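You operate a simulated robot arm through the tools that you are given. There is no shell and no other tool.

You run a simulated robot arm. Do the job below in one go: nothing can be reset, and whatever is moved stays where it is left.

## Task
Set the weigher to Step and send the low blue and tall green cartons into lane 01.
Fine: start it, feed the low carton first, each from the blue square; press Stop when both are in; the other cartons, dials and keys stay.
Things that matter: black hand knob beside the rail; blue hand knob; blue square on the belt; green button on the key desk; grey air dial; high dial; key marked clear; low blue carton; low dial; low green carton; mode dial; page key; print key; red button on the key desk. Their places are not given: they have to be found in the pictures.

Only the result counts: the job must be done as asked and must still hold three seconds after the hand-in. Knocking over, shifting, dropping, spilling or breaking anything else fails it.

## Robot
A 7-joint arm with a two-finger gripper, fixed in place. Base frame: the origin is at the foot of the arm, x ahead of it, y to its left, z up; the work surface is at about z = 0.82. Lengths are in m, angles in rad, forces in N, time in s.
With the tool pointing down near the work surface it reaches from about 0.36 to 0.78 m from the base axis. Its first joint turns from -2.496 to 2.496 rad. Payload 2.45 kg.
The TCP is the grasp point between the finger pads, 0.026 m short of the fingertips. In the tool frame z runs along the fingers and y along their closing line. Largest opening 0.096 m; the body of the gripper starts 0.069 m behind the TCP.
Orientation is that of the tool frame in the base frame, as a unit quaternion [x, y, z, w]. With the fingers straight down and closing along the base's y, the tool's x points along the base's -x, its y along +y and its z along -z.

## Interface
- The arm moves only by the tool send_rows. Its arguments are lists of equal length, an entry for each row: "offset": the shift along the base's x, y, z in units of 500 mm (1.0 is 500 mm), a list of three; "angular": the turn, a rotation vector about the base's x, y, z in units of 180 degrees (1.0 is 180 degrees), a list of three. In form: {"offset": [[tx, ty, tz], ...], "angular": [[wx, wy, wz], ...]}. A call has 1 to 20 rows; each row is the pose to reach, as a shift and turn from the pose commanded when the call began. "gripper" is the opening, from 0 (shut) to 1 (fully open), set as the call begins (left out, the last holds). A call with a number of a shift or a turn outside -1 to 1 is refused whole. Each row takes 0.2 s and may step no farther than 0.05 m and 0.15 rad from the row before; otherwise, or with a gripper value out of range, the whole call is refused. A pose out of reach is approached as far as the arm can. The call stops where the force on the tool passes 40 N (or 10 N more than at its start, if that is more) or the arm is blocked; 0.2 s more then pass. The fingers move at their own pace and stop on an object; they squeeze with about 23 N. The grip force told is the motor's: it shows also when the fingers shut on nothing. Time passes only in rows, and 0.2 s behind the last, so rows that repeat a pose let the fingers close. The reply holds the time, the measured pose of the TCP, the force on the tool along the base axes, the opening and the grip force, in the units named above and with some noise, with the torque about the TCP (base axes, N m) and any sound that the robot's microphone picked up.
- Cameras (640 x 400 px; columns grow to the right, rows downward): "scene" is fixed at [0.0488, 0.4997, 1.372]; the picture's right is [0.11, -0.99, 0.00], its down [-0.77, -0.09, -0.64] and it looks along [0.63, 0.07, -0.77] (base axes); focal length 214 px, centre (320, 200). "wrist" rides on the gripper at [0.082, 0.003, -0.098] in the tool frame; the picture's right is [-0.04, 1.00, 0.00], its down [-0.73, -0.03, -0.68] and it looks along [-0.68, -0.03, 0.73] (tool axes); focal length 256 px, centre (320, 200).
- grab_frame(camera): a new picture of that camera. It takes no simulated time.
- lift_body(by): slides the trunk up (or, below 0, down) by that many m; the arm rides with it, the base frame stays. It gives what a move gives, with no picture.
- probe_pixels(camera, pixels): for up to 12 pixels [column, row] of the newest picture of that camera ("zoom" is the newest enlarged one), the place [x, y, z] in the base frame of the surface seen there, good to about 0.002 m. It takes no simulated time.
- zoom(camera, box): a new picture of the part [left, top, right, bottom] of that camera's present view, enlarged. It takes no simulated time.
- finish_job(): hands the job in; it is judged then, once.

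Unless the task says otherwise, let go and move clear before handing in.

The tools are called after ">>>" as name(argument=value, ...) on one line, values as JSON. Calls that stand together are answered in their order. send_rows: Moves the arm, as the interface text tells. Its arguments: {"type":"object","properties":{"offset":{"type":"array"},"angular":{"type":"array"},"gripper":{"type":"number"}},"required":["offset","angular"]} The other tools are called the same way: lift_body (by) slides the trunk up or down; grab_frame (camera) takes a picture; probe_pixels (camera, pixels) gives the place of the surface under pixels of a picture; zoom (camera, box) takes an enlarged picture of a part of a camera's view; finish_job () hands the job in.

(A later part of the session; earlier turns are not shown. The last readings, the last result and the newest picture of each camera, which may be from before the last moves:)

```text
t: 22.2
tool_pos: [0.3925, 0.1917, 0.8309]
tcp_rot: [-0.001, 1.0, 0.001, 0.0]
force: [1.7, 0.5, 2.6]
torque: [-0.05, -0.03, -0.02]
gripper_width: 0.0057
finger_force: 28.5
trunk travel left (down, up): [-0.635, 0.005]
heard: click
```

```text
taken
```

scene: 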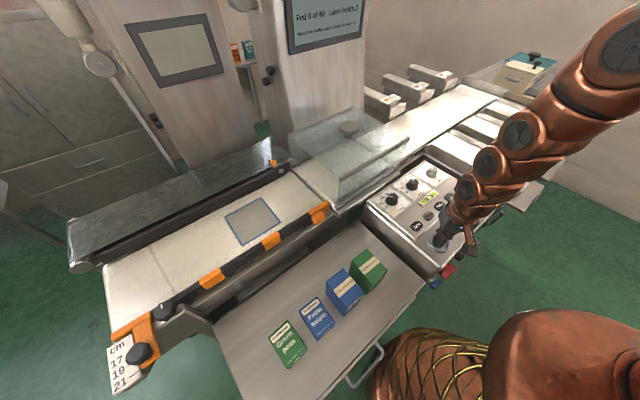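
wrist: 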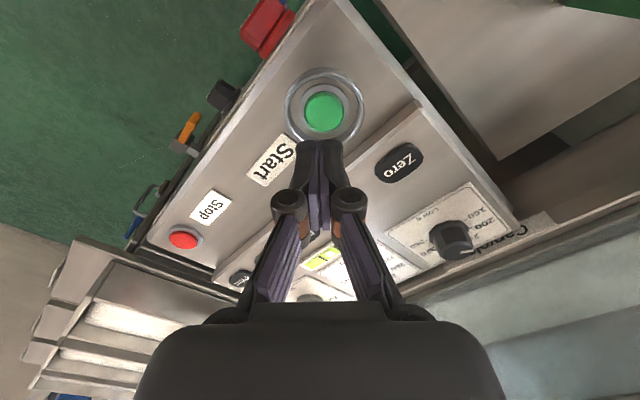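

A click was heard, so Start was pressed, and a seam has appeared on the infeed belt, which suggests it's running. I'll lift off and look at the screen and belt.

>>> send_rows(offset=[[0, 0, 0.03], [0, 0, 0.1], [0, 0, 0.18]], angular=[[0, 0, 0], [0, 0, 0], [0, 0, 0]])

>>> zoom(camera="scene", box=[280, 0, 370, 56])

>>> zoom(camera="scene", box=[80, 150, 350, 320])

>>> zoom(camera="scene", box=[360, 150, 510, 290])

```text
t: 23.0
tool_pos: [0.3932, 0.1909, 0.9223]
tcp_rot: [0.0, 1.0, 0.0, 0.001]
force: [0.6, -0.5, -0.3]
torque: [-0.01, 0.0, 0.01]
gripper_width: 0.0
finger_force: 28.6
trunk travel left (down, up): [-0.635, 0.005]
```

```text
7.11 times, centred on (325, 28) of scene
```

zoom: 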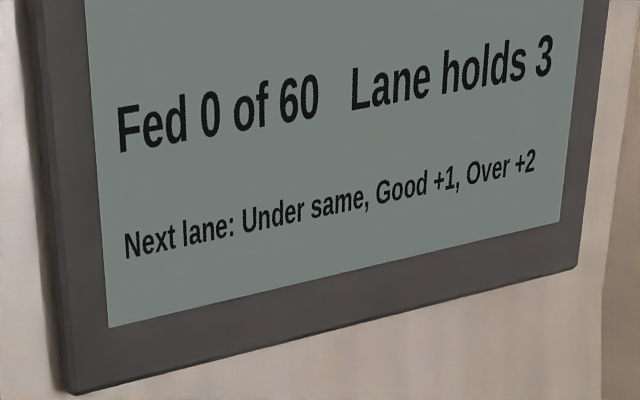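

```text
2.35 times, centred on (215, 235) of scene
```

zoom: 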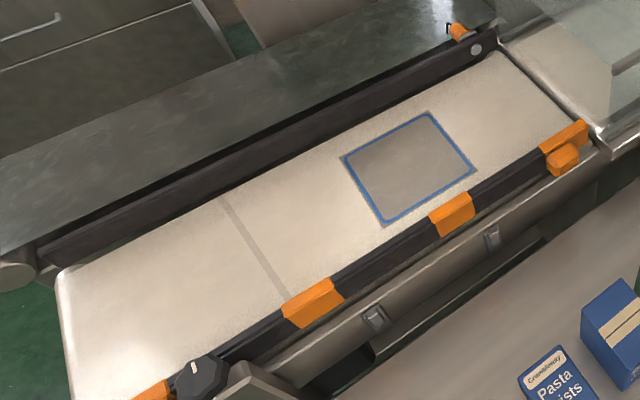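

```text
2.86 times, centred on (435, 220) of scene
```

zoom: 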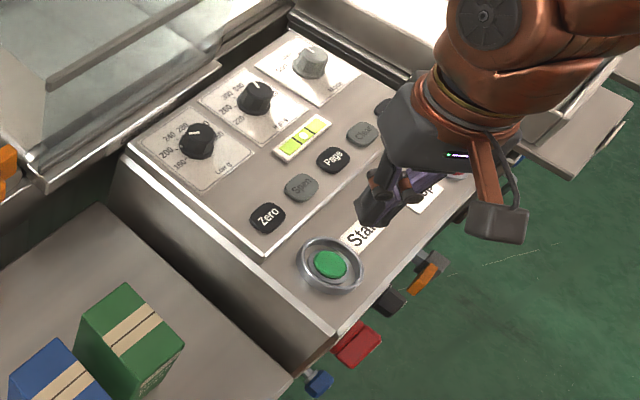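

A belt seam is visible, crossing the zoomed belt from (225,200) to (290,300). I'll probe it now and again after a short wait to measure the belt's speed.

>>> zoom(camera="scene", box=[80, 150, 350, 320])

>>> probe_pixels(camera="zoom", pixels=[[229, 206], [257, 248], [285, 292]])

>>> send_rows(offset=[[0, 0, 0.01]], angular=[[0, 0, 0]])

>>> zoom(camera="scene", box=[80, 150, 350, 320])

```text
2.35 times, centred on (215, 235) of scene
```

zoom: 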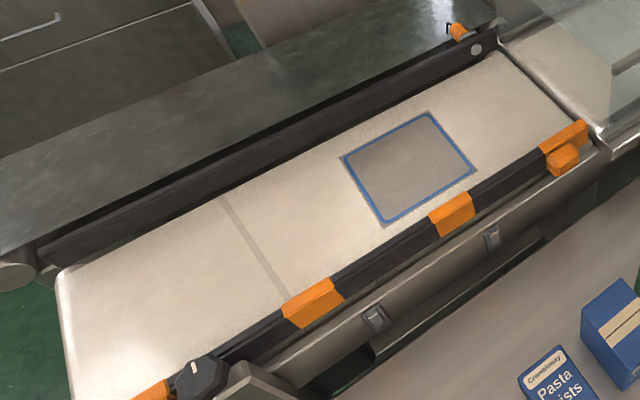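

```text
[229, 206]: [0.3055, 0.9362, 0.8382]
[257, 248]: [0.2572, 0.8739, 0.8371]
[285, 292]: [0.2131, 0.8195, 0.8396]
```

```text
t: 23.4
tool_pos: [0.3926, 0.1904, 0.9263]
tcp_rot: [0.0, 1.0, 0.0, 0.0]
force: [-0.7, -0.8, -1.1]
torque: [0.02, -0.01, -0.03]
gripper_width: 0.0
finger_force: 28.2
trunk travel left (down, up): [-0.635, 0.005]
```

```text
2.35 times, centred on (215, 235) of scene
```

zoom: 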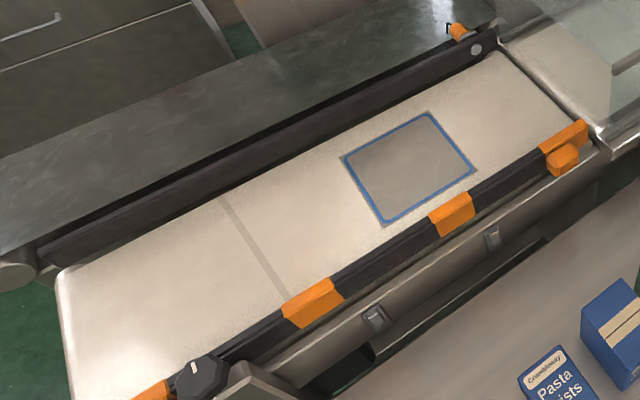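

The seam is still at the same place 0.4 s later, so the belt is at rest and probably waits for a carton on the square. I'll move above the low blue carton, turning the closing line along the belt axis.

>>> send_rows(offset=[[-0.0503, 0.0732, 0.0053], [-0.1007, 0.1464, 0.0107], [-0.151, 0.2197, 0.016], [-0.2013, 0.2929, 0.0213], [-0.2517, 0.3661, 0.0267], [-0.302, 0.4393, 0.032], [-0.3523, 0.5126, 0.0373], [-0.4027, 0.5858, 0.0427], [-0.453, 0.659, 0.048]], angular=[[0, 0, 0.0278], [0, 0, 0.0556], [0, 0, 0.0833], [0, 0, 0.1111], [0, 0, 0.1389], [0, 0, 0.1667], [0, 0, 0.1944], [0, 0, 0.2222], [0, 0, 0.25]], gripper=0.62)

>>> send_rows(offset=[[0, 0, 0], [0, 0, 0], [0, 0, 0], [0, 0, 0]], angular=[[0.0216, -0.0216, 0], [0.0432, -0.0432, 0], [0.0648, -0.0648, 0], [0.0864, -0.0864, 0]])

>>> grab_frame(camera="wrist")

>>> grab_frame(camera="scene")

```text
t: 25.4
tool_pos: [0.1619, 0.5239, 0.9509]
tcp_rot: [-0.383, 0.924, -0.001, -0.001]
force: [-1.1, 0.0, 0.1]
torque: [0.03, -0.03, -0.03]
gripper_width: 0.0593
finger_force: 0.2
trunk travel left (down, up): [-0.635, 0.005]
```

```text
t: 26.6
tool_pos: [0.197, 0.5085, 0.9392]
tcp_rot: [-0.337, 0.925, 0.067, 0.161]
force: [-0.6, -0.7, -0.5]
torque: [-0.01, -0.02, 0.02]
gripper_width: 0.0596
finger_force: 0.0
trunk travel left (down, up): [-0.635, 0.005]
stopped in row 4: the arm was blocked; the commanded pose is now the measured one
```

```text
taken
```

wrist: 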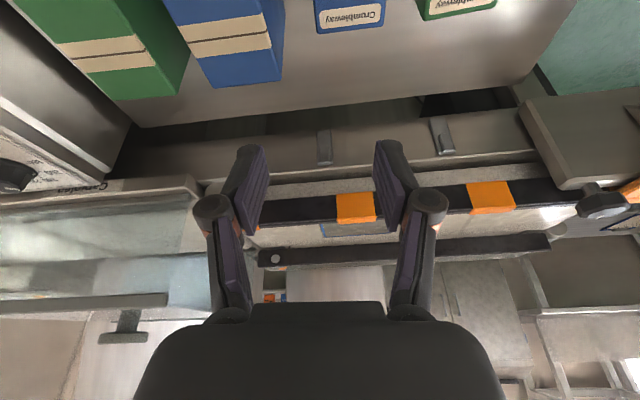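

```text
taken
```

scene: 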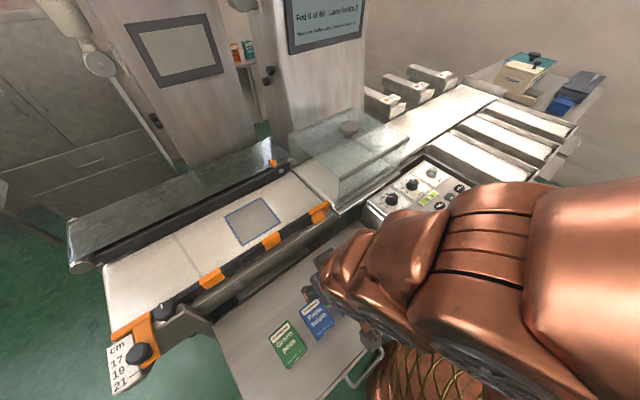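

The arm was blocked at about 20° of lean and slid to (0.197,0.509,0.939). The carton row looks undisturbed in both pictures. I'll look closer at what the arm may be touching before moving again.

>>> zoom(camera="scene", box=[260, 200, 640, 400])

>>> probe_pixels(camera="scene", pixels=[[600, 230], [480, 230], [380, 250], [400, 290], [460, 320], [550, 350], [430, 190], [620, 300], [340, 280], [420, 360], [500, 300], [320, 270]])

```text
1.68 times, centred on (450, 300) of scene
```

zoom: 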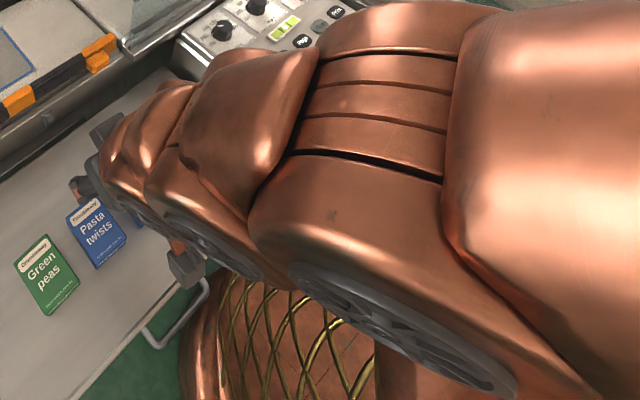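

```text
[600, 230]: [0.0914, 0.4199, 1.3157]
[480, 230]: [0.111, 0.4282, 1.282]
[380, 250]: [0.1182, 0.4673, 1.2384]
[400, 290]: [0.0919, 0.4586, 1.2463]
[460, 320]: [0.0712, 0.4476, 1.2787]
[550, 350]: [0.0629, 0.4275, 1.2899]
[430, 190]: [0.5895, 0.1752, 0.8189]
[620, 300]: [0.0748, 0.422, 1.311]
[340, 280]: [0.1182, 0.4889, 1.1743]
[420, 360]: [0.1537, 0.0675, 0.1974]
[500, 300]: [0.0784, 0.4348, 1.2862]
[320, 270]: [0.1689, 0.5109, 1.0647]
```

The forearm is steep here, surface points running from (0.09,0.42,1.32) down to (0.12,0.49,1.17), so a 22° lean leaves the wrist almost straight and it jams. About 14° of lean should be enough on the square, so I'll ease back to 14° directly over the low blue carton.

>>> send_rows(offset=[[-0.0155, 0.00575, 0.015], [-0.031, 0.0115, 0.03], [-0.0465, 0.0173, 0.042], [-0.062, 0.023, 0.042], [-0.062, 0.023, 0.042]], angular=[[-0.0066, 0.0053, 0.0068], [-0.0132, 0.0107, 0.0136], [-0.0199, 0.016, 0.0203], [-0.0265, 0.0214, 0.0271], [-0.0265, 0.0214, 0.0271]])

>>> grab_frame(camera="wrist")

>>> grab_frame(camera="scene")

```text
t: 27.8
tool_pos: [0.1661, 0.5197, 0.9621]
tcp_rot: [-0.38, 0.917, 0.047, 0.115]
force: [-0.2, 0.0, -0.5]
torque: [-0.03, -0.04, -0.02]
gripper_width: 0.0593
finger_force: 0.0
trunk travel left (down, up): [-0.635, 0.005]
```

```text
taken
```

wrist: 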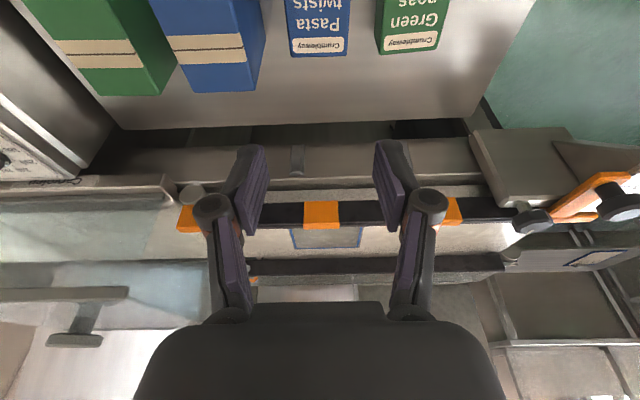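

```text
taken
```

scene: 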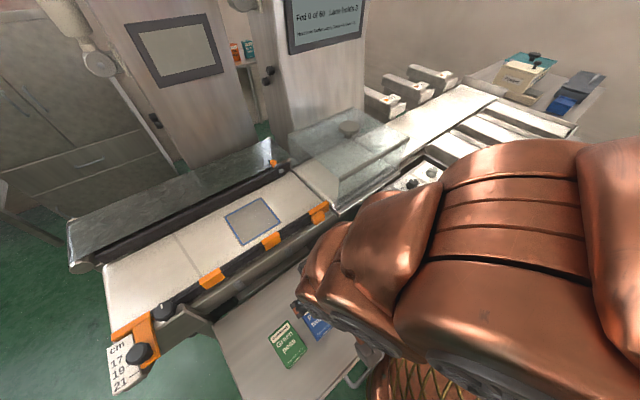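

The 14° lean holds over the low blue carton at (0.166,0.520,0.962). Before gripping anything I'll test that this same lean reaches the square's centre, at z 0.93.

>>> send_rows(offset=[[0.0631, 0.0634, 0.01], [0.1263, 0.1267, 0.01], [0.1894, 0.1901, 0.0], [0.2526, 0.2535, -0.015], [0.3157, 0.3169, -0.03], [0.3789, 0.3802, -0.045], [0.442, 0.4436, -0.06], [0.442, 0.4436, -0.06]], angular=[[0, 0, 0], [0, 0, 0], [0, 0, 0], [0, 0, 0], [0, 0, 0], [0, 0, 0], [0, 0, 0], [0, 0, 0]])

>>> zoom(camera="scene", box=[80, 150, 350, 320])

```text
t: 29.6
tool_pos: [0.3762, 0.7329, 0.9318]
tcp_rot: [-0.383, 0.915, 0.046, 0.115]
force: [0.2, 0.6, 0.3]
torque: [-0.02, -0.01, 0.02]
gripper_width: 0.0596
finger_force: 0.0
out of reach, approached as far as the arm can: row 7, 8
trunk travel left (down, up): [-0.635, 0.005]
```

```text
2.35 times, centred on (215, 235) of scene
```

zoom: 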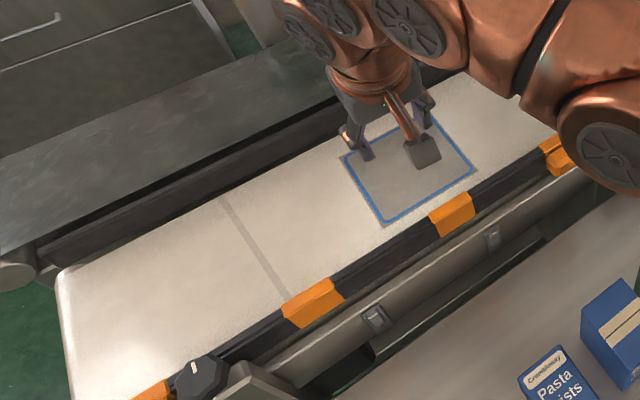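

With 14° the hand reaches (0.376,0.733) at z 0.93, about 14 mm short of the centre but well inside the square, and lower down it reaches farther. The belt seam hasn't moved. I'll return over the low blue carton and lower the trunk part way to check alignment.

>>> send_rows(offset=[[-0.06, -0.0609, 0.015], [-0.12, -0.1218, 0.03], [-0.18, -0.1827, 0.05], [-0.24, -0.2437, 0.06], [-0.3, -0.3046, 0.065], [-0.36, -0.3655, 0.065], [-0.4204, -0.4264, 0.06], [-0.4204, -0.4264, 0.06]], angular=[[0, 0, 0], [0, 0, 0], [0, 0, 0], [0, 0, 0], [0, 0, 0], [0, 0, 0], [0, 0, 0], [0, 0, 0]])

>>> lift_body(by=-0.12)

>>> grab_frame(camera="wrist")

>>> grab_frame(camera="scene")

```text
t: 31.3
tool_pos: [0.2677, 0.4791, 0.9473]
tcp_rot: [-0.284, 0.952, 0.025, 0.107]
force: [-0.3, 0.5, 0.3]
torque: [-0.01, 0.05, 0.03]
gripper_width: 0.0594
finger_force: 0.0
trunk travel left (down, up): [-0.635, 0.005]
stopped in row 8: the arm was blocked; the commanded pose is now the measured one
```

```text
t: 32.8
tool_pos: [0.2669, 0.4807, 0.8279]
tcp_rot: [-0.285, 0.952, 0.027, 0.108]
force: [-0.4, -0.1, 0.0]
torque: [0.0, -0.01, -0.03]
gripper_width: 0.0593
finger_force: 0.0
trunk travel left (down, up): [-0.515, 0.125]
```

```text
taken
```

wrist: 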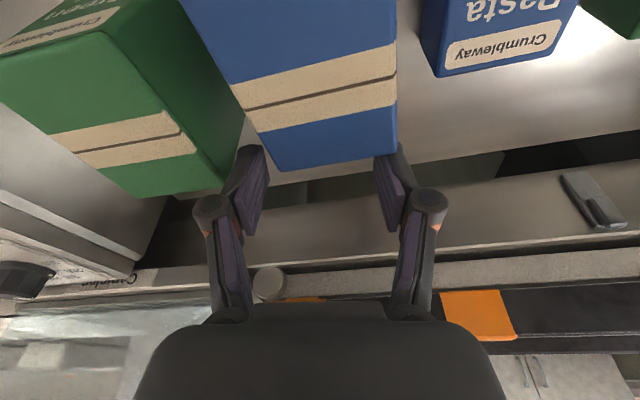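

```text
taken
```

scene: 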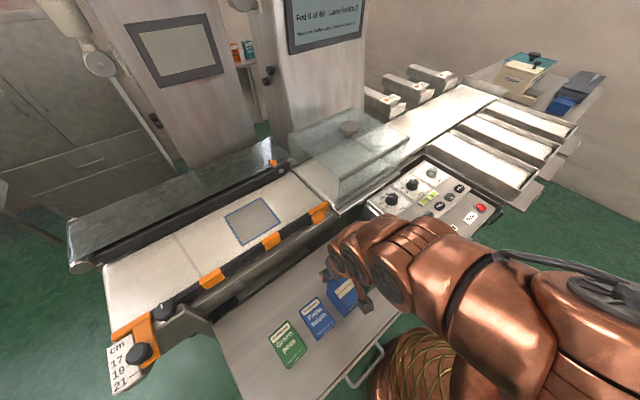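

The return move was blocked on its last row and ended at (0.268,0.479), and I lowered the trunk on top of that. Forces are near zero and the fingers sit just beyond the tall blue carton's far face, with no contact. I'll raise the trunk straight back up at once.

>>> lift_body(by=0.12)

>>> grab_frame(camera="scene")

>>> grab_frame(camera="wrist")

```text
t: 34.3
tool_pos: [0.2681, 0.4814, 0.9472]
tcp_rot: [-0.286, 0.952, 0.027, 0.108]
force: [0.0, -0.3, -0.8]
torque: [0.01, -0.01, 0.03]
gripper_width: 0.0595
finger_force: 0.0
trunk travel left (down, up): [-0.635, 0.005]
```

```text
taken
```

scene: 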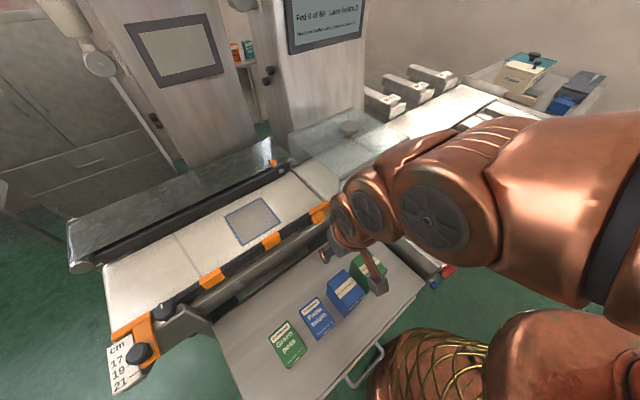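

```text
taken
```

wrist: 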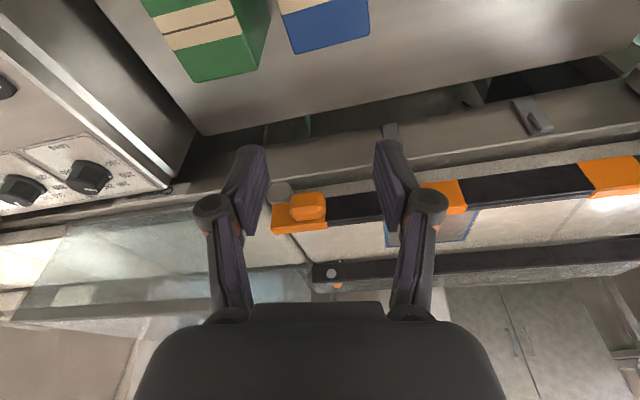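

The trunk is back up. I'll check that none of the cartons moved by probing the tall blue one's top corners as before.

>>> zoom(camera="scene", box=[264, 240, 394, 370])

>>> probe_pixels(camera="zoom", pixels=[[316, 127], [362, 92], [421, 162], [374, 201], [281, 179], [334, 252], [286, 295]])

```text
3.08 times, centred on (329, 305) of scene
```

zoom: 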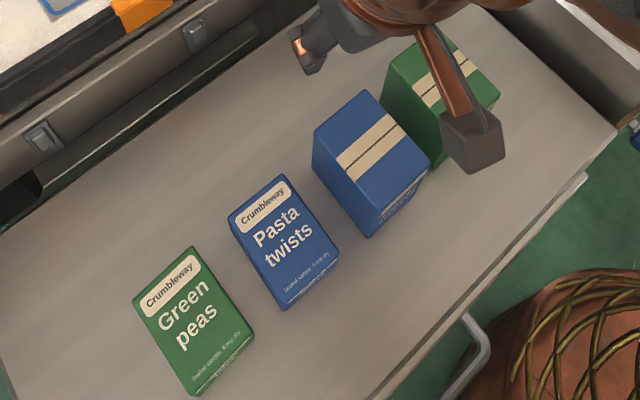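

```text
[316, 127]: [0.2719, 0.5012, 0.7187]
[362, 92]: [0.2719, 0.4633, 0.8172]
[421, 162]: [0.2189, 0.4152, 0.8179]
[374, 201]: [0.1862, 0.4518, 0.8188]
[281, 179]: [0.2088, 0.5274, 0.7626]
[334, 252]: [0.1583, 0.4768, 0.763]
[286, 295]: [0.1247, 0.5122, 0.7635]
```

The tall blue carton may have moved by 1–2 mm at most (its left corner now falls just right of zoom pixel 316), and the others are unchanged. The block looks like the arm lagging about 12° in azimuth, so I'll probe where the arm links are now.

>>> grab_frame(camera="scene")

>>> probe_pixels(camera="scene", pixels=[[600, 180], [620, 250], [540, 180], [500, 230], [450, 180], [430, 220], [380, 210], [340, 215], [600, 130], [560, 270], [635, 160], [620, 210]])

>>> zoom(camera="scene", box=[320, 90, 640, 400])

```text
taken
```

scene: 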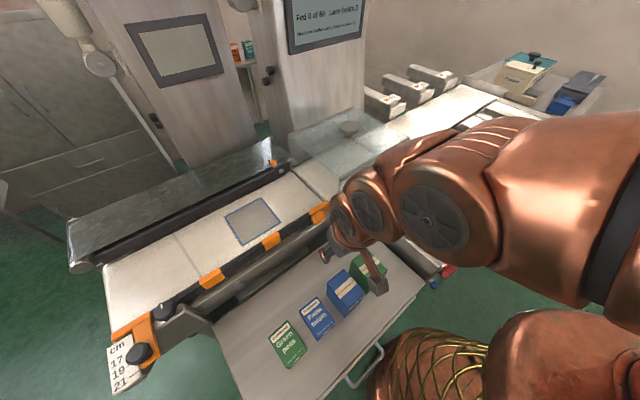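

```text
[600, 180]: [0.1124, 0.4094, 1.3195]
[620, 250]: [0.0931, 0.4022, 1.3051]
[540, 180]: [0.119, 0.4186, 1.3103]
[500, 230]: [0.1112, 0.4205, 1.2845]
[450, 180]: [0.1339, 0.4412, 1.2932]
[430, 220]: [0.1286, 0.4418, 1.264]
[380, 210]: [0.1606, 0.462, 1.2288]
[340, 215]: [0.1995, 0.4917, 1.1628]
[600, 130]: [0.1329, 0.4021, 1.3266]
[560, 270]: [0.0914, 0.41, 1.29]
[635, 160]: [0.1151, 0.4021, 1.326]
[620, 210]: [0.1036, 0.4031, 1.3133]
```

```text
1.29 times, centred on (480, 245) of scene
```

zoom: 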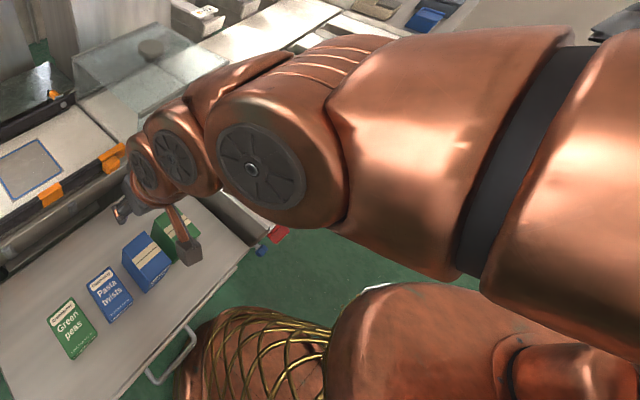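

All arm surface points near the camera are at about z 1.3 and the elbow has swung to the left, so this looks like an elbow-swivel problem rather than the tool hitting anything. I'll straighten the tool and go back towards the base front, where things moved freely, to restore the earlier posture.

>>> send_rows(offset=[[0.0307, -0.0603, 0.0177], [0.0613, -0.1207, 0.0353], [0.092, -0.181, 0.053], [0.1227, -0.2413, 0.0707], [0.1533, -0.3017, 0.0883], [0.184, -0.362, 0.106], [0.184, -0.362, 0.106]], angular=[[-0.0048, 0.0108, -0.0124], [-0.0097, 0.0217, -0.0248], [-0.0145, 0.0325, -0.0372], [-0.0193, 0.0433, -0.0496], [-0.0242, 0.0542, -0.062], [-0.029, 0.065, -0.0744], [-0.029, 0.065, -0.0744]])

>>> grab_frame(camera="scene")

```text
t: 35.9
tool_pos: [0.3572, 0.3013, 1.0029]
tcp_rot: [-0.175, 0.985, 0.0, 0.0]
force: [-0.6, -1.6, -1.0]
torque: [0.01, -0.02, 0.0]
gripper_width: 0.0594
finger_force: 0.0
trunk travel left (down, up): [-0.635, 0.005]
```

```text
taken
```

scene: 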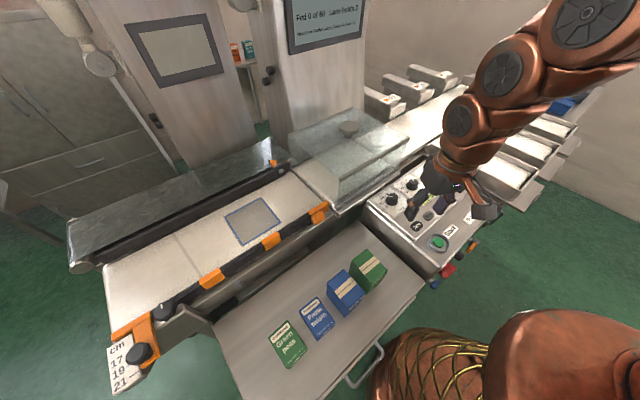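

The arm moved freely to (0.357,0.301,1.003), and now the whole tray is in view. I'll measure the tall blue carton's corners again to see whether it shifted.

>>> zoom(camera="scene", box=[264, 240, 394, 370])

>>> probe_pixels(camera="zoom", pixels=[[318, 130], [364, 94], [424, 163], [376, 204], [390, 66], [435, 32], [495, 97], [447, 130], [283, 179], [334, 252], [286, 295], [237, 210]])

```text
3.08 times, centred on (329, 305) of scene
```

zoom: 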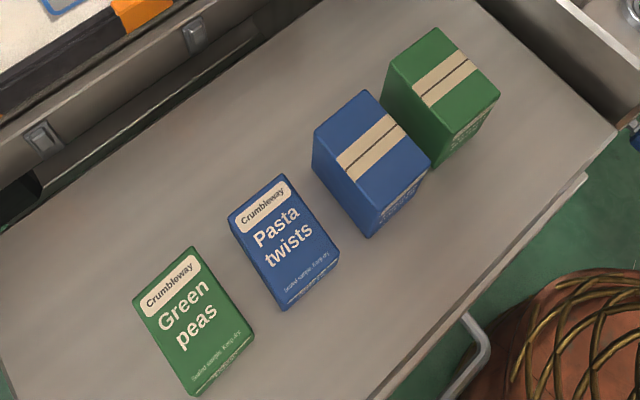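

```text
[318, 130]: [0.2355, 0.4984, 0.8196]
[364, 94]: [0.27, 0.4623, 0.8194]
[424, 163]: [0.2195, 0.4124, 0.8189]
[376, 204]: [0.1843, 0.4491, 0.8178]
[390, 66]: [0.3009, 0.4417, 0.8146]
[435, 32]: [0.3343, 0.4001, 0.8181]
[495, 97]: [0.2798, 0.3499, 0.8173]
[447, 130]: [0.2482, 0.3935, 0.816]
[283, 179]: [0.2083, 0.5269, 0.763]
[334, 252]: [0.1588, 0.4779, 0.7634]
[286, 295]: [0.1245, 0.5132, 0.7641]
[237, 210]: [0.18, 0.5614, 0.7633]
```

The tall blue carton sits about 3 mm nearer than before and still upright; the others are unmoved. From here on I'll check every move before the next. I'll now return over the low blue carton with the tool straight down.

>>> send_rows(offset=[[-0.0546, 0.0624, -0.0094], [-0.1093, 0.1248, -0.0189], [-0.1639, 0.1872, -0.0283], [-0.2185, 0.2496, -0.0377], [-0.2731, 0.312, -0.0471], [-0.3278, 0.3744, -0.0566], [-0.3824, 0.4368, -0.066], [-0.3824, 0.4368, -0.066]], angular=[[0, 0, 0.0198], [0, 0, 0.0397], [0, 0, 0.0595], [0, 0, 0.0794], [0, 0, 0.0992], [0, 0, 0.1191], [0, 0, 0.1389], [0, 0, 0.1389]])

```text
t: 37.7
tool_pos: [0.1656, 0.5194, 0.9703]
tcp_rot: [-0.384, 0.923, 0.0, 0.0]
force: [-0.3, -0.9, -0.4]
torque: [0.01, 0.01, 0.01]
gripper_width: 0.0594
finger_force: 0.1
trunk travel left (down, up): [-0.635, 0.005]
```

It arrived at (0.166,0.519,0.970) as commanded. Now I'll lean 14° about the belt axis.

>>> send_rows(offset=[[0, 0, 0], [0, 0, 0], [0, 0, 0], [0, 0, 0], [0, 0, 0]], angular=[[0.01375, -0.01375, 0], [0.0275, -0.0275, 0], [0.04125, -0.04125, 0], [0.055, -0.055, 0], [0.055, -0.055, 0]])

>>> grab_frame(camera="wrist")

>>> grab_frame(camera="scene")

```text
t: 38.9
tool_pos: [0.1804, 0.5122, 0.9602]
tcp_rot: [-0.364, 0.925, 0.042, 0.103]
force: [0.2, 0.7, 0.2]
torque: [0.0, 0.0, 0.02]
gripper_width: 0.0595
finger_force: 0.1
trunk travel left (down, up): [-0.635, 0.005]
```

```text
taken
```

wrist: 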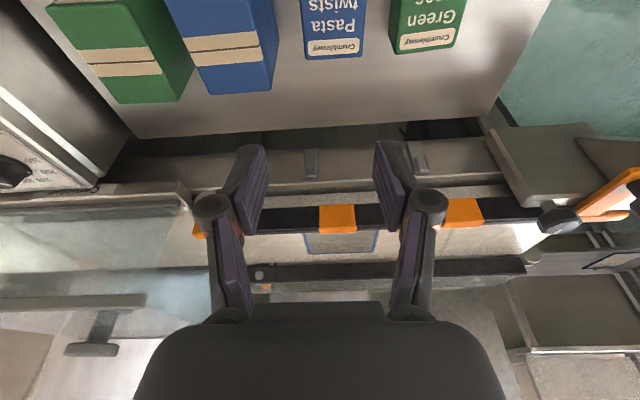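

```text
taken
```

scene: 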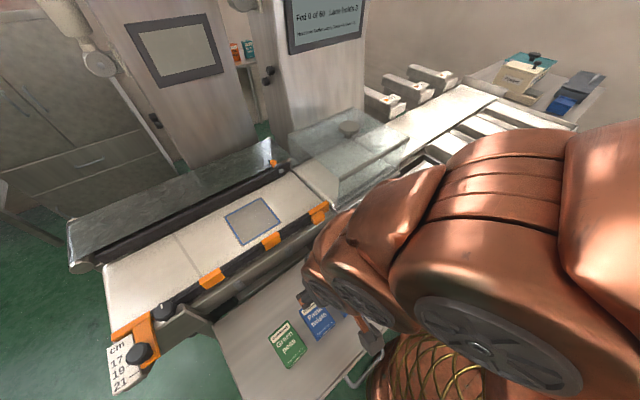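

There's no block flagged, but the TCP is pushed to (0.180,0.512,0.960). The arm's surface is within 0.1 m of the scene camera at (0.05,0.50,1.37) and is being pushed away from it, so the elbow is likely touching the camera. Lowering the trunk a little should free it while the fingertips stay above the cartons.

>>> lift_body(by=-0.09)

>>> grab_frame(camera="scene")

>>> grab_frame(camera="wrist")

```text
t: 40.1
tool_pos: [0.1802, 0.5135, 0.8723]
tcp_rot: [-0.364, 0.924, 0.045, 0.104]
force: [0.0, -0.8, -0.4]
torque: [-0.02, 0.04, 0.04]
gripper_width: 0.0596
finger_force: 0.0
trunk travel left (down, up): [-0.545, 0.095]
```

```text
taken
```

scene: 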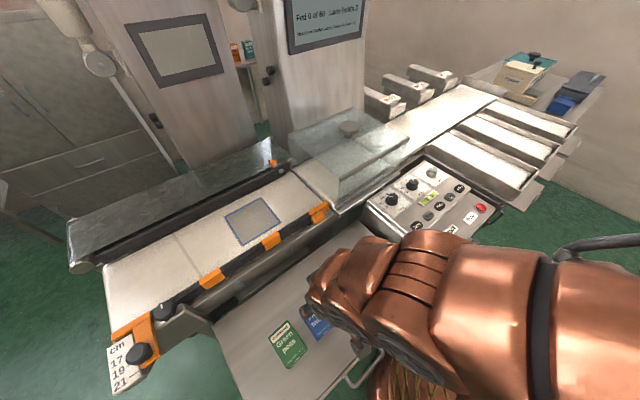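

```text
taken
```

wrist: 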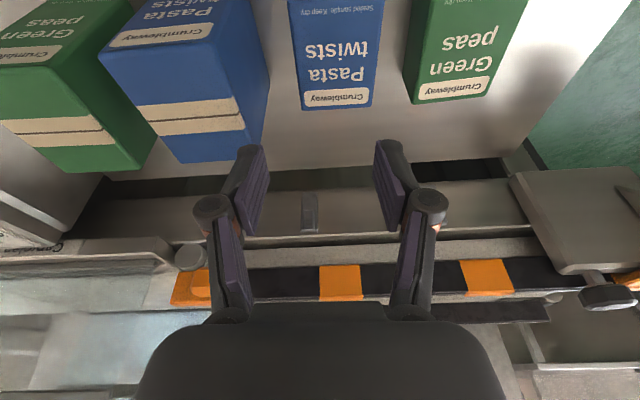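

The pose held its lag through the trunk move. I'll send a still row to see whether the arm now returns to the commanded pose.

>>> send_rows(offset=[[0, 0, 0], [0, 0, 0]], angular=[[0, 0, 0], [0, 0, 0]])

```text
t: 40.8
tool_pos: [0.1801, 0.5132, 0.8726]
tcp_rot: [-0.363, 0.925, 0.045, 0.104]
force: [1.3, -0.5, -0.2]
torque: [-0.01, -0.01, 0.0]
gripper_width: 0.0595
finger_force: 0.1
trunk travel left (down, up): [-0.545, 0.095]
```

The commanded pose is now the measured one. I'll correct the 15 mm offset and the small turn to sit exactly over the low blue carton at this lower trunk height.

>>> send_rows(offset=[[-0.014, 0.0065, 0.01], [-0.028, 0.013, 0.01], [-0.028, 0.013, 0.01]], angular=[[0.0014, -0.0027, 0.0056], [0.0027, -0.0054, 0.0113], [0.0027, -0.0054, 0.0113]])

>>> grab_frame(camera="wrist")

```text
t: 41.8
tool_pos: [0.1864, 0.5157, 0.8767]
tcp_rot: [-0.357, 0.926, 0.048, 0.109]
force: [0.1, -0.9, 0.3]
torque: [0.01, 0.0, 0.01]
gripper_width: 0.0596
finger_force: 0.1
trunk travel left (down, up): [-0.545, 0.095]
stopped in row 3: the arm was blocked; the commanded pose is now the measured one
```

```text
taken
```

wrist: 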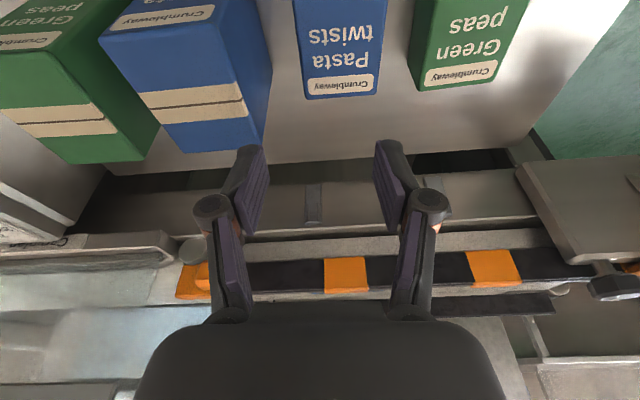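

It was blocked again, and this time the arm drifted the opposite way, so the upper arm seems to be what's held up. I'll probe the links along their length to work out where the elbow is.

>>> grab_frame(camera="scene")

>>> probe_pixels(camera="scene", pixels=[[630, 280], [630, 320], [630, 370], [590, 280], [560, 300], [520, 260], [500, 300], [480, 350], [440, 260], [400, 300], [350, 280], [620, 250]])

```text
taken
```

scene: 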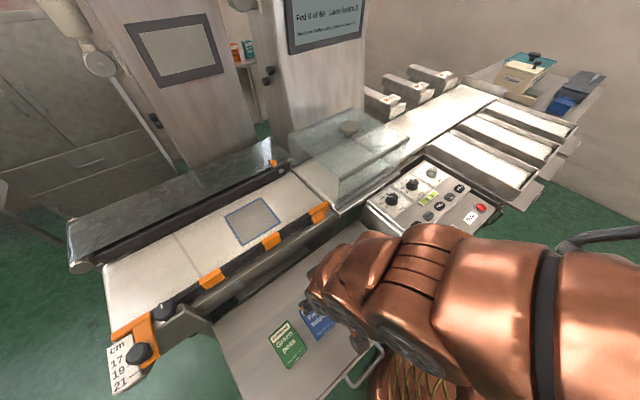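

```text
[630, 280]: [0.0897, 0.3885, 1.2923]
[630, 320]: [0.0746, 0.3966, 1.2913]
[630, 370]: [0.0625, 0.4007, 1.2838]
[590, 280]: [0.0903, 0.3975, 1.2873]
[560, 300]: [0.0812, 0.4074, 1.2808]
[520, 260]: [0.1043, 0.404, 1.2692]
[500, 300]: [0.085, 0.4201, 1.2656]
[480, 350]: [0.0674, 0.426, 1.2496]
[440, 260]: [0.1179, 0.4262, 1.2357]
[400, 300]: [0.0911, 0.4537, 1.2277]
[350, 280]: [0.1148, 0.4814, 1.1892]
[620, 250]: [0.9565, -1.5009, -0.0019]
```

The elbow stands almost straight above the shoulder here, so the first and third joints fight each other. That fits the block, and it should ease if the hand is lower relative to the trunk. I'll raise the trunk again, then straighten the tool from there.

>>> lift_body(by=0.09)

```text
t: 43.0
tool_pos: [0.1868, 0.5142, 0.9676]
tcp_rot: [-0.358, 0.926, 0.046, 0.109]
force: [-0.4, -0.3, -0.1]
torque: [-0.02, 0.01, 0.02]
gripper_width: 0.0597
finger_force: 0.1
trunk travel left (down, up): [-0.635, 0.005]
```

The trunk is up with the TCP at (0.187,0.514,0.968). I'll straighten the tool while backing off to (0.28,0.42).

>>> send_rows(offset=[[0.0465, -0.047, 0.0025], [0.093, -0.094, 0.005], [0.1395, -0.141, 0.0075], [0.186, -0.188, 0.01], [0.186, -0.188, 0.01]], angular=[[-0.0116, 0.0149, -0.017], [-0.0232, 0.0299, -0.034], [-0.0348, 0.0448, -0.0509], [-0.0464, 0.0597, -0.0679], [-0.0464, 0.0597, -0.0679]])

```text
t: 44.2
tool_pos: [0.28, 0.4222, 0.9744]
tcp_rot: [-0.261, 0.965, 0.001, 0.001]
force: [-1.1, 0.4, -0.5]
torque: [0.02, 0.01, -0.01]
gripper_width: 0.0596
finger_force: 0.0
trunk travel left (down, up): [-0.635, 0.005]
```

That worked. Now I'll go straight-down over the low blue carton and then down to z of about 0.865, with the fingertips still above the tall carton's top at 0.819.

>>> send_rows(offset=[[-0.057, 0.0488, -0.01], [-0.114, 0.0975, -0.02], [-0.171, 0.1463, -0.03], [-0.228, 0.195, -0.04], [-0.228, 0.195, -0.1], [-0.228, 0.195, -0.16], [-0.228, 0.195, -0.216], [-0.228, 0.195, -0.216]], angular=[[0, 0, 0.0208], [0, 0, 0.0417], [0, 0, 0.0625], [0, 0, 0.0833], [0, 0, 0.0833], [0, 0, 0.0833], [0, 0, 0.0833], [0, 0, 0.0833]])

>>> grab_frame(camera="wrist")

>>> grab_frame(camera="scene")

```text
t: 46.0
tool_pos: [0.1637, 0.52, 0.8611]
tcp_rot: [-0.384, 0.923, 0.001, 0.001]
force: [-0.2, -0.3, 0.5]
torque: [0.0, 0.0, 0.0]
gripper_width: 0.0597
finger_force: 0.0
trunk travel left (down, up): [-0.635, 0.005]
```

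```text
taken
```

wrist: 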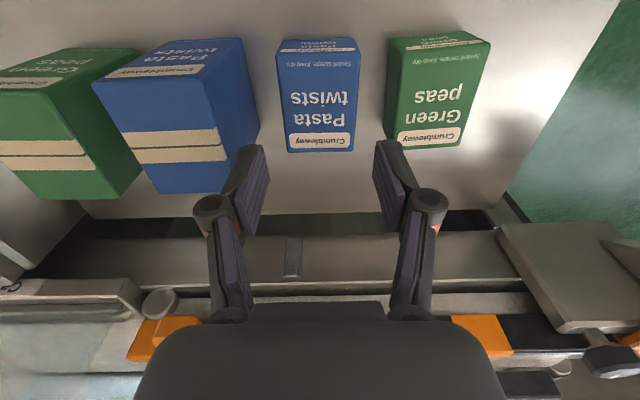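

```text
taken
```

scene: 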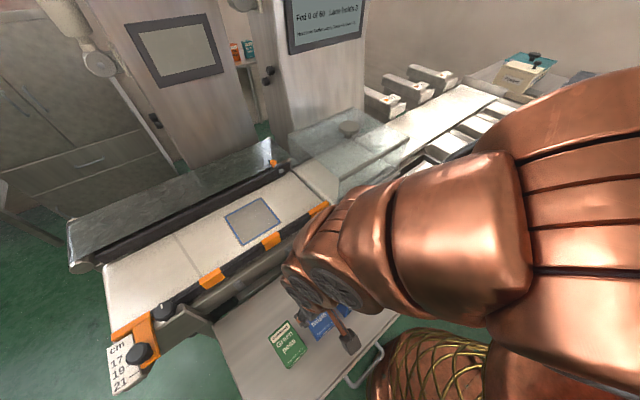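

It's steady at (0.164,0.520,0.861) straight down, and the low blue carton is centred at wrist (318,95). Now I'll lean 14° in small steps and watch for lag.

>>> send_rows(offset=[[0, 0, 0], [0, 0, 0], [0, 0, 0.01], [0, 0, 0.01], [0, 0, 0.01], [0, 0, 0.01]], angular=[[0.011, -0.011, 0], [0.022, -0.022, 0], [0.033, -0.033, 0], [0.044, -0.044, 0], [0.055, -0.055, 0], [0.055, -0.055, 0]])

>>> grab_frame(camera="wrist")

>>> grab_frame(camera="scene")

```text
t: 47.4
tool_pos: [0.165, 0.5188, 0.868]
tcp_rot: [-0.381, 0.916, 0.048, 0.115]
force: [0.1, 0.4, 0.3]
torque: [-0.02, 0.01, -0.01]
gripper_width: 0.0594
finger_force: 0.1
trunk travel left (down, up): [-0.635, 0.005]
```

```text
taken
```

wrist: 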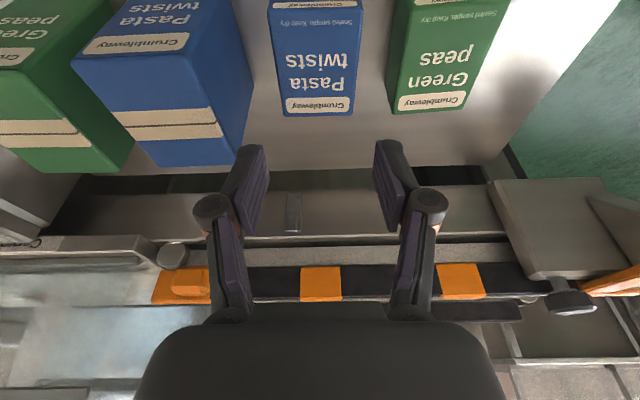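

```text
taken
```

scene: 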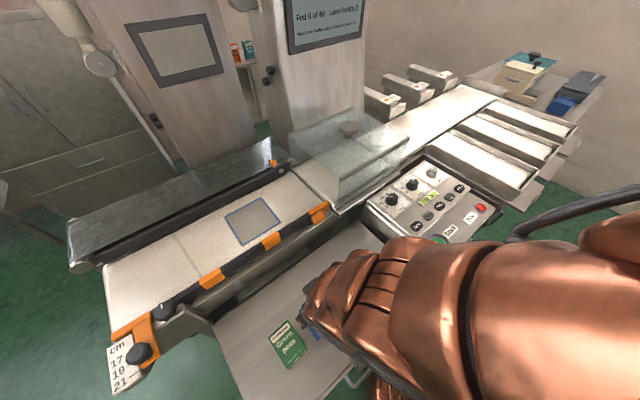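

It leaned without lag and sits at (0.165,0.519,0.868). I'll measure the low blue carton's top from this wrist view for final alignment.

>>> zoom(camera="wrist", box=[220, 0, 400, 130])

```text
3.08 times, centred on (310, 65) of wrist
```

zoom: 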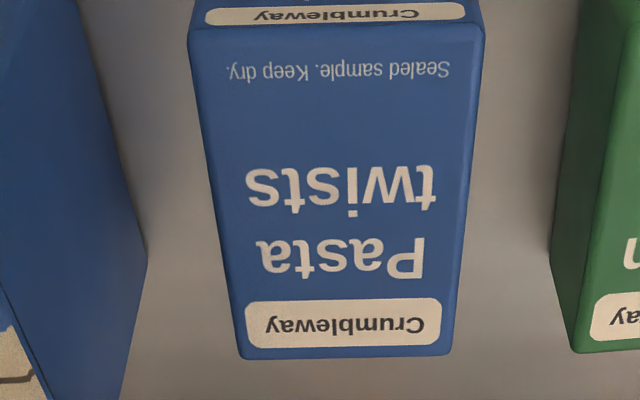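

>>> probe_pixels(camera="zoom", pixels=[[193, 30], [483, 30], [243, 352], [447, 347], [340, 200], [146, 255], [551, 250], [340, 355], [220, 200], [465, 200], [5, 300], [575, 345]])

```text
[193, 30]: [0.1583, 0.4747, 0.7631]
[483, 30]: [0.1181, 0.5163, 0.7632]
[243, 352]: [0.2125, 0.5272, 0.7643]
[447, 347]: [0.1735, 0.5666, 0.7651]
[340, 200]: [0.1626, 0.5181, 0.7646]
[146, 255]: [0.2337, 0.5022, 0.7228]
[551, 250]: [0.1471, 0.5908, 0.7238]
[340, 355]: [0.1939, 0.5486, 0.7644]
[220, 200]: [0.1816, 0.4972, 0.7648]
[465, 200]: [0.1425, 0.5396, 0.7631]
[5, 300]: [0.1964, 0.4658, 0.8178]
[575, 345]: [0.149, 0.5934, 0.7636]
```

The carton's top centre is (0.1656,0.5212), about 0.057 wide along the belt. I'll open to about 0.066, shift 3 mm in y and descend part way to z 0.80.

>>> send_rows(offset=[[0, 0.0056, 0], [0, 0.0056, -0.034], [0, 0.0056, -0.068], [0, 0.0056, -0.102], [0, 0.0056, -0.136], [0, 0.0056, -0.136]], angular=[[0, 0, 0], [0, 0, 0], [0, 0, 0], [0, 0, 0], [0, 0, 0], [0, 0, 0]], gripper=0.69)

>>> grab_frame(camera="wrist")

>>> grab_frame(camera="scene")

```text
t: 48.8
tool_pos: [0.1638, 0.5223, 0.8033]
tcp_rot: [-0.382, 0.916, 0.048, 0.113]
force: [0.3, 0.2, 0.5]
torque: [0.02, 0.0, 0.0]
gripper_width: 0.0665
finger_force: 0.0
trunk travel left (down, up): [-0.635, 0.005]
```

```text
taken
```

wrist: 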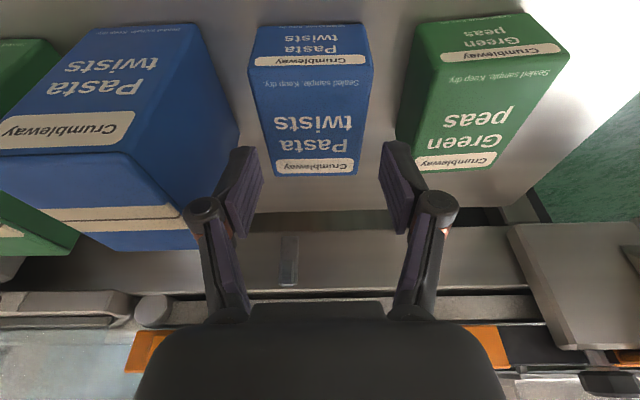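

```text
taken
```

scene: 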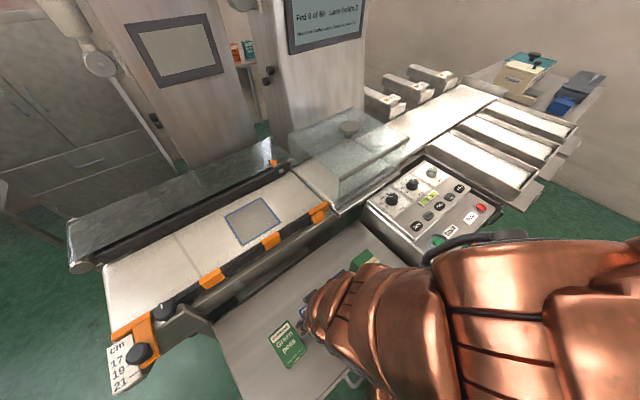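

The carton now looks about 4 mm towards +u of the finger centre (outer edge at columns 272–357 against finger centre 321). I'll zoom to measure this before going down.

>>> zoom(camera="wrist", box=[180, 10, 470, 240])

```text
1.74 times, centred on (325, 125) of wrist
```

zoom: 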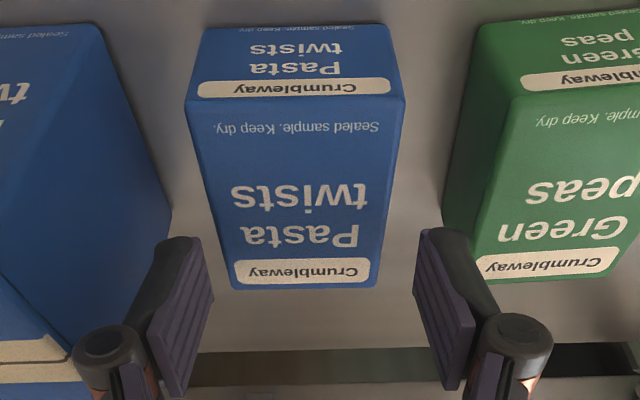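

The carton is about 0.0575 wide and centred 3.5 mm towards +u from the tool. I'll correct that and descend until the tips are about 15 mm below its top, then look again.

>>> send_rows(offset=[[0.005, -0.005, 0], [0.005, -0.005, -0.014], [0.005, -0.005, -0.028], [0.005, -0.005, -0.042], [0.005, -0.005, -0.056], [0.005, -0.005, -0.056]], angular=[[0, 0, 0], [0, 0, 0], [0, 0, 0], [0, 0, 0], [0, 0, 0], [0, 0, 0]])

>>> zoom(camera="wrist", box=[160, 10, 480, 260])

```text
t: 50.2
tool_pos: [0.1685, 0.5201, 0.774]
tcp_rot: [-0.381, 0.916, 0.048, 0.114]
force: [-0.6, 0.4, 0.4]
torque: [0.0, -0.02, -0.01]
gripper_width: 0.0664
finger_force: 0.1
trunk travel left (down, up): [-0.635, 0.005]
```

```text
1.60 times, centred on (320, 135) of wrist
```

zoom: 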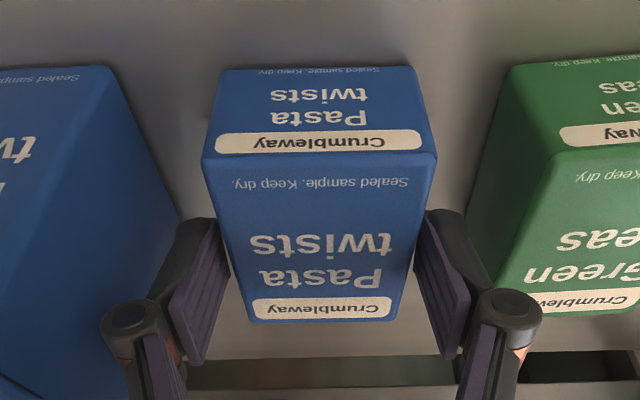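

The fingers straddle the low blue carton evenly with no contact force. I'll go down the last 21 mm to the grasp height.

>>> send_rows(offset=[[0, 0, -0.015], [0, 0, -0.029], [0, 0, -0.043], [0, 0, -0.043]], angular=[[0, 0, 0], [0, 0, 0], [0, 0, 0], [0, 0, 0]])

>>> zoom(camera="wrist", box=[160, 10, 480, 260])

```text
t: 51.2
tool_pos: [0.1667, 0.52, 0.7517]
tcp_rot: [-0.382, 0.916, 0.048, 0.113]
force: [-0.3, -0.1, -0.6]
torque: [0.0, -0.02, 0.0]
gripper_width: 0.0661
finger_force: 0.0
trunk travel left (down, up): [-0.635, 0.005]
```

```text
1.60 times, centred on (320, 135) of wrist
```

zoom: 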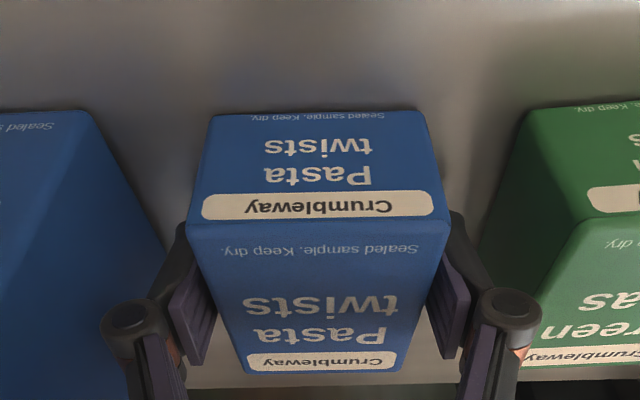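

Everything is clear and centred at (0.167,0.520,0.752). I'll close on the carton.

>>> send_rows(offset=[[0, 0, 0], [0, 0, 0], [0, 0, 0]], angular=[[0, 0, 0], [0, 0, 0], [0, 0, 0]], gripper=0.3)

```text
t: 52.0
tool_pos: [0.1668, 0.5197, 0.7522]
tcp_rot: [-0.382, 0.916, 0.048, 0.114]
force: [-0.1, -0.4, 2.9]
torque: [0.02, 0.08, -0.04]
gripper_width: 0.0595
finger_force: 22.8
trunk travel left (down, up): [-0.635, 0.005]
```

The carton is held at 0.0595 with 22.8 N. I'll lift it straight to z of about 0.87 and then rise outward along the belt normal, so the arm unfolds as it climbs over the rail.

>>> send_rows(offset=[[0, 0, 0.04], [0, 0, 0.1], [0, 0, 0.17], [0, 0, 0.23], [0.0424, 0.0424, 0.28], [0.0849, 0.0849, 0.33], [0.1273, 0.1273, 0.37], [0.1697, 0.1697, 0.39], [0.2192, 0.2192, 0.4], [0.2192, 0.2192, 0.4]], angular=[[0, 0, 0], [0, 0, 0], [0, 0, 0], [0, 0, 0], [0, 0, 0], [0, 0, 0], [0, 0, 0], [0, 0, 0], [0, 0, 0], [0, 0, 0]])

>>> grab_frame(camera="scene")

>>> grab_frame(camera="wrist")

```text
t: 54.2
tool_pos: [0.2753, 0.6292, 0.9516]
tcp_rot: [-0.381, 0.916, 0.047, 0.114]
force: [-0.3, -1.2, -2.3]
torque: [0.0, 0.06, -0.01]
gripper_width: 0.0597
finger_force: 23.1
trunk travel left (down, up): [-0.635, 0.005]
```

```text
taken
```

scene: 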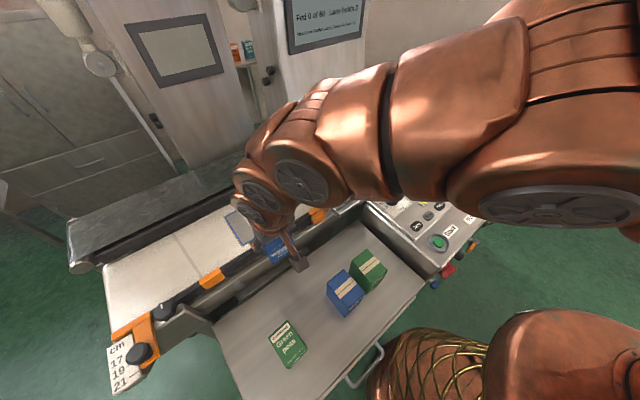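

```text
taken
```

wrist: 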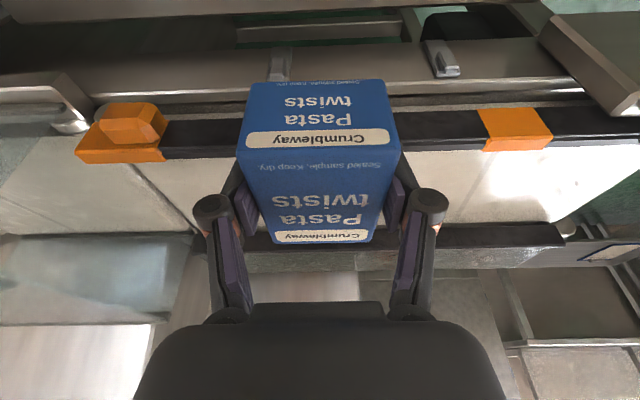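

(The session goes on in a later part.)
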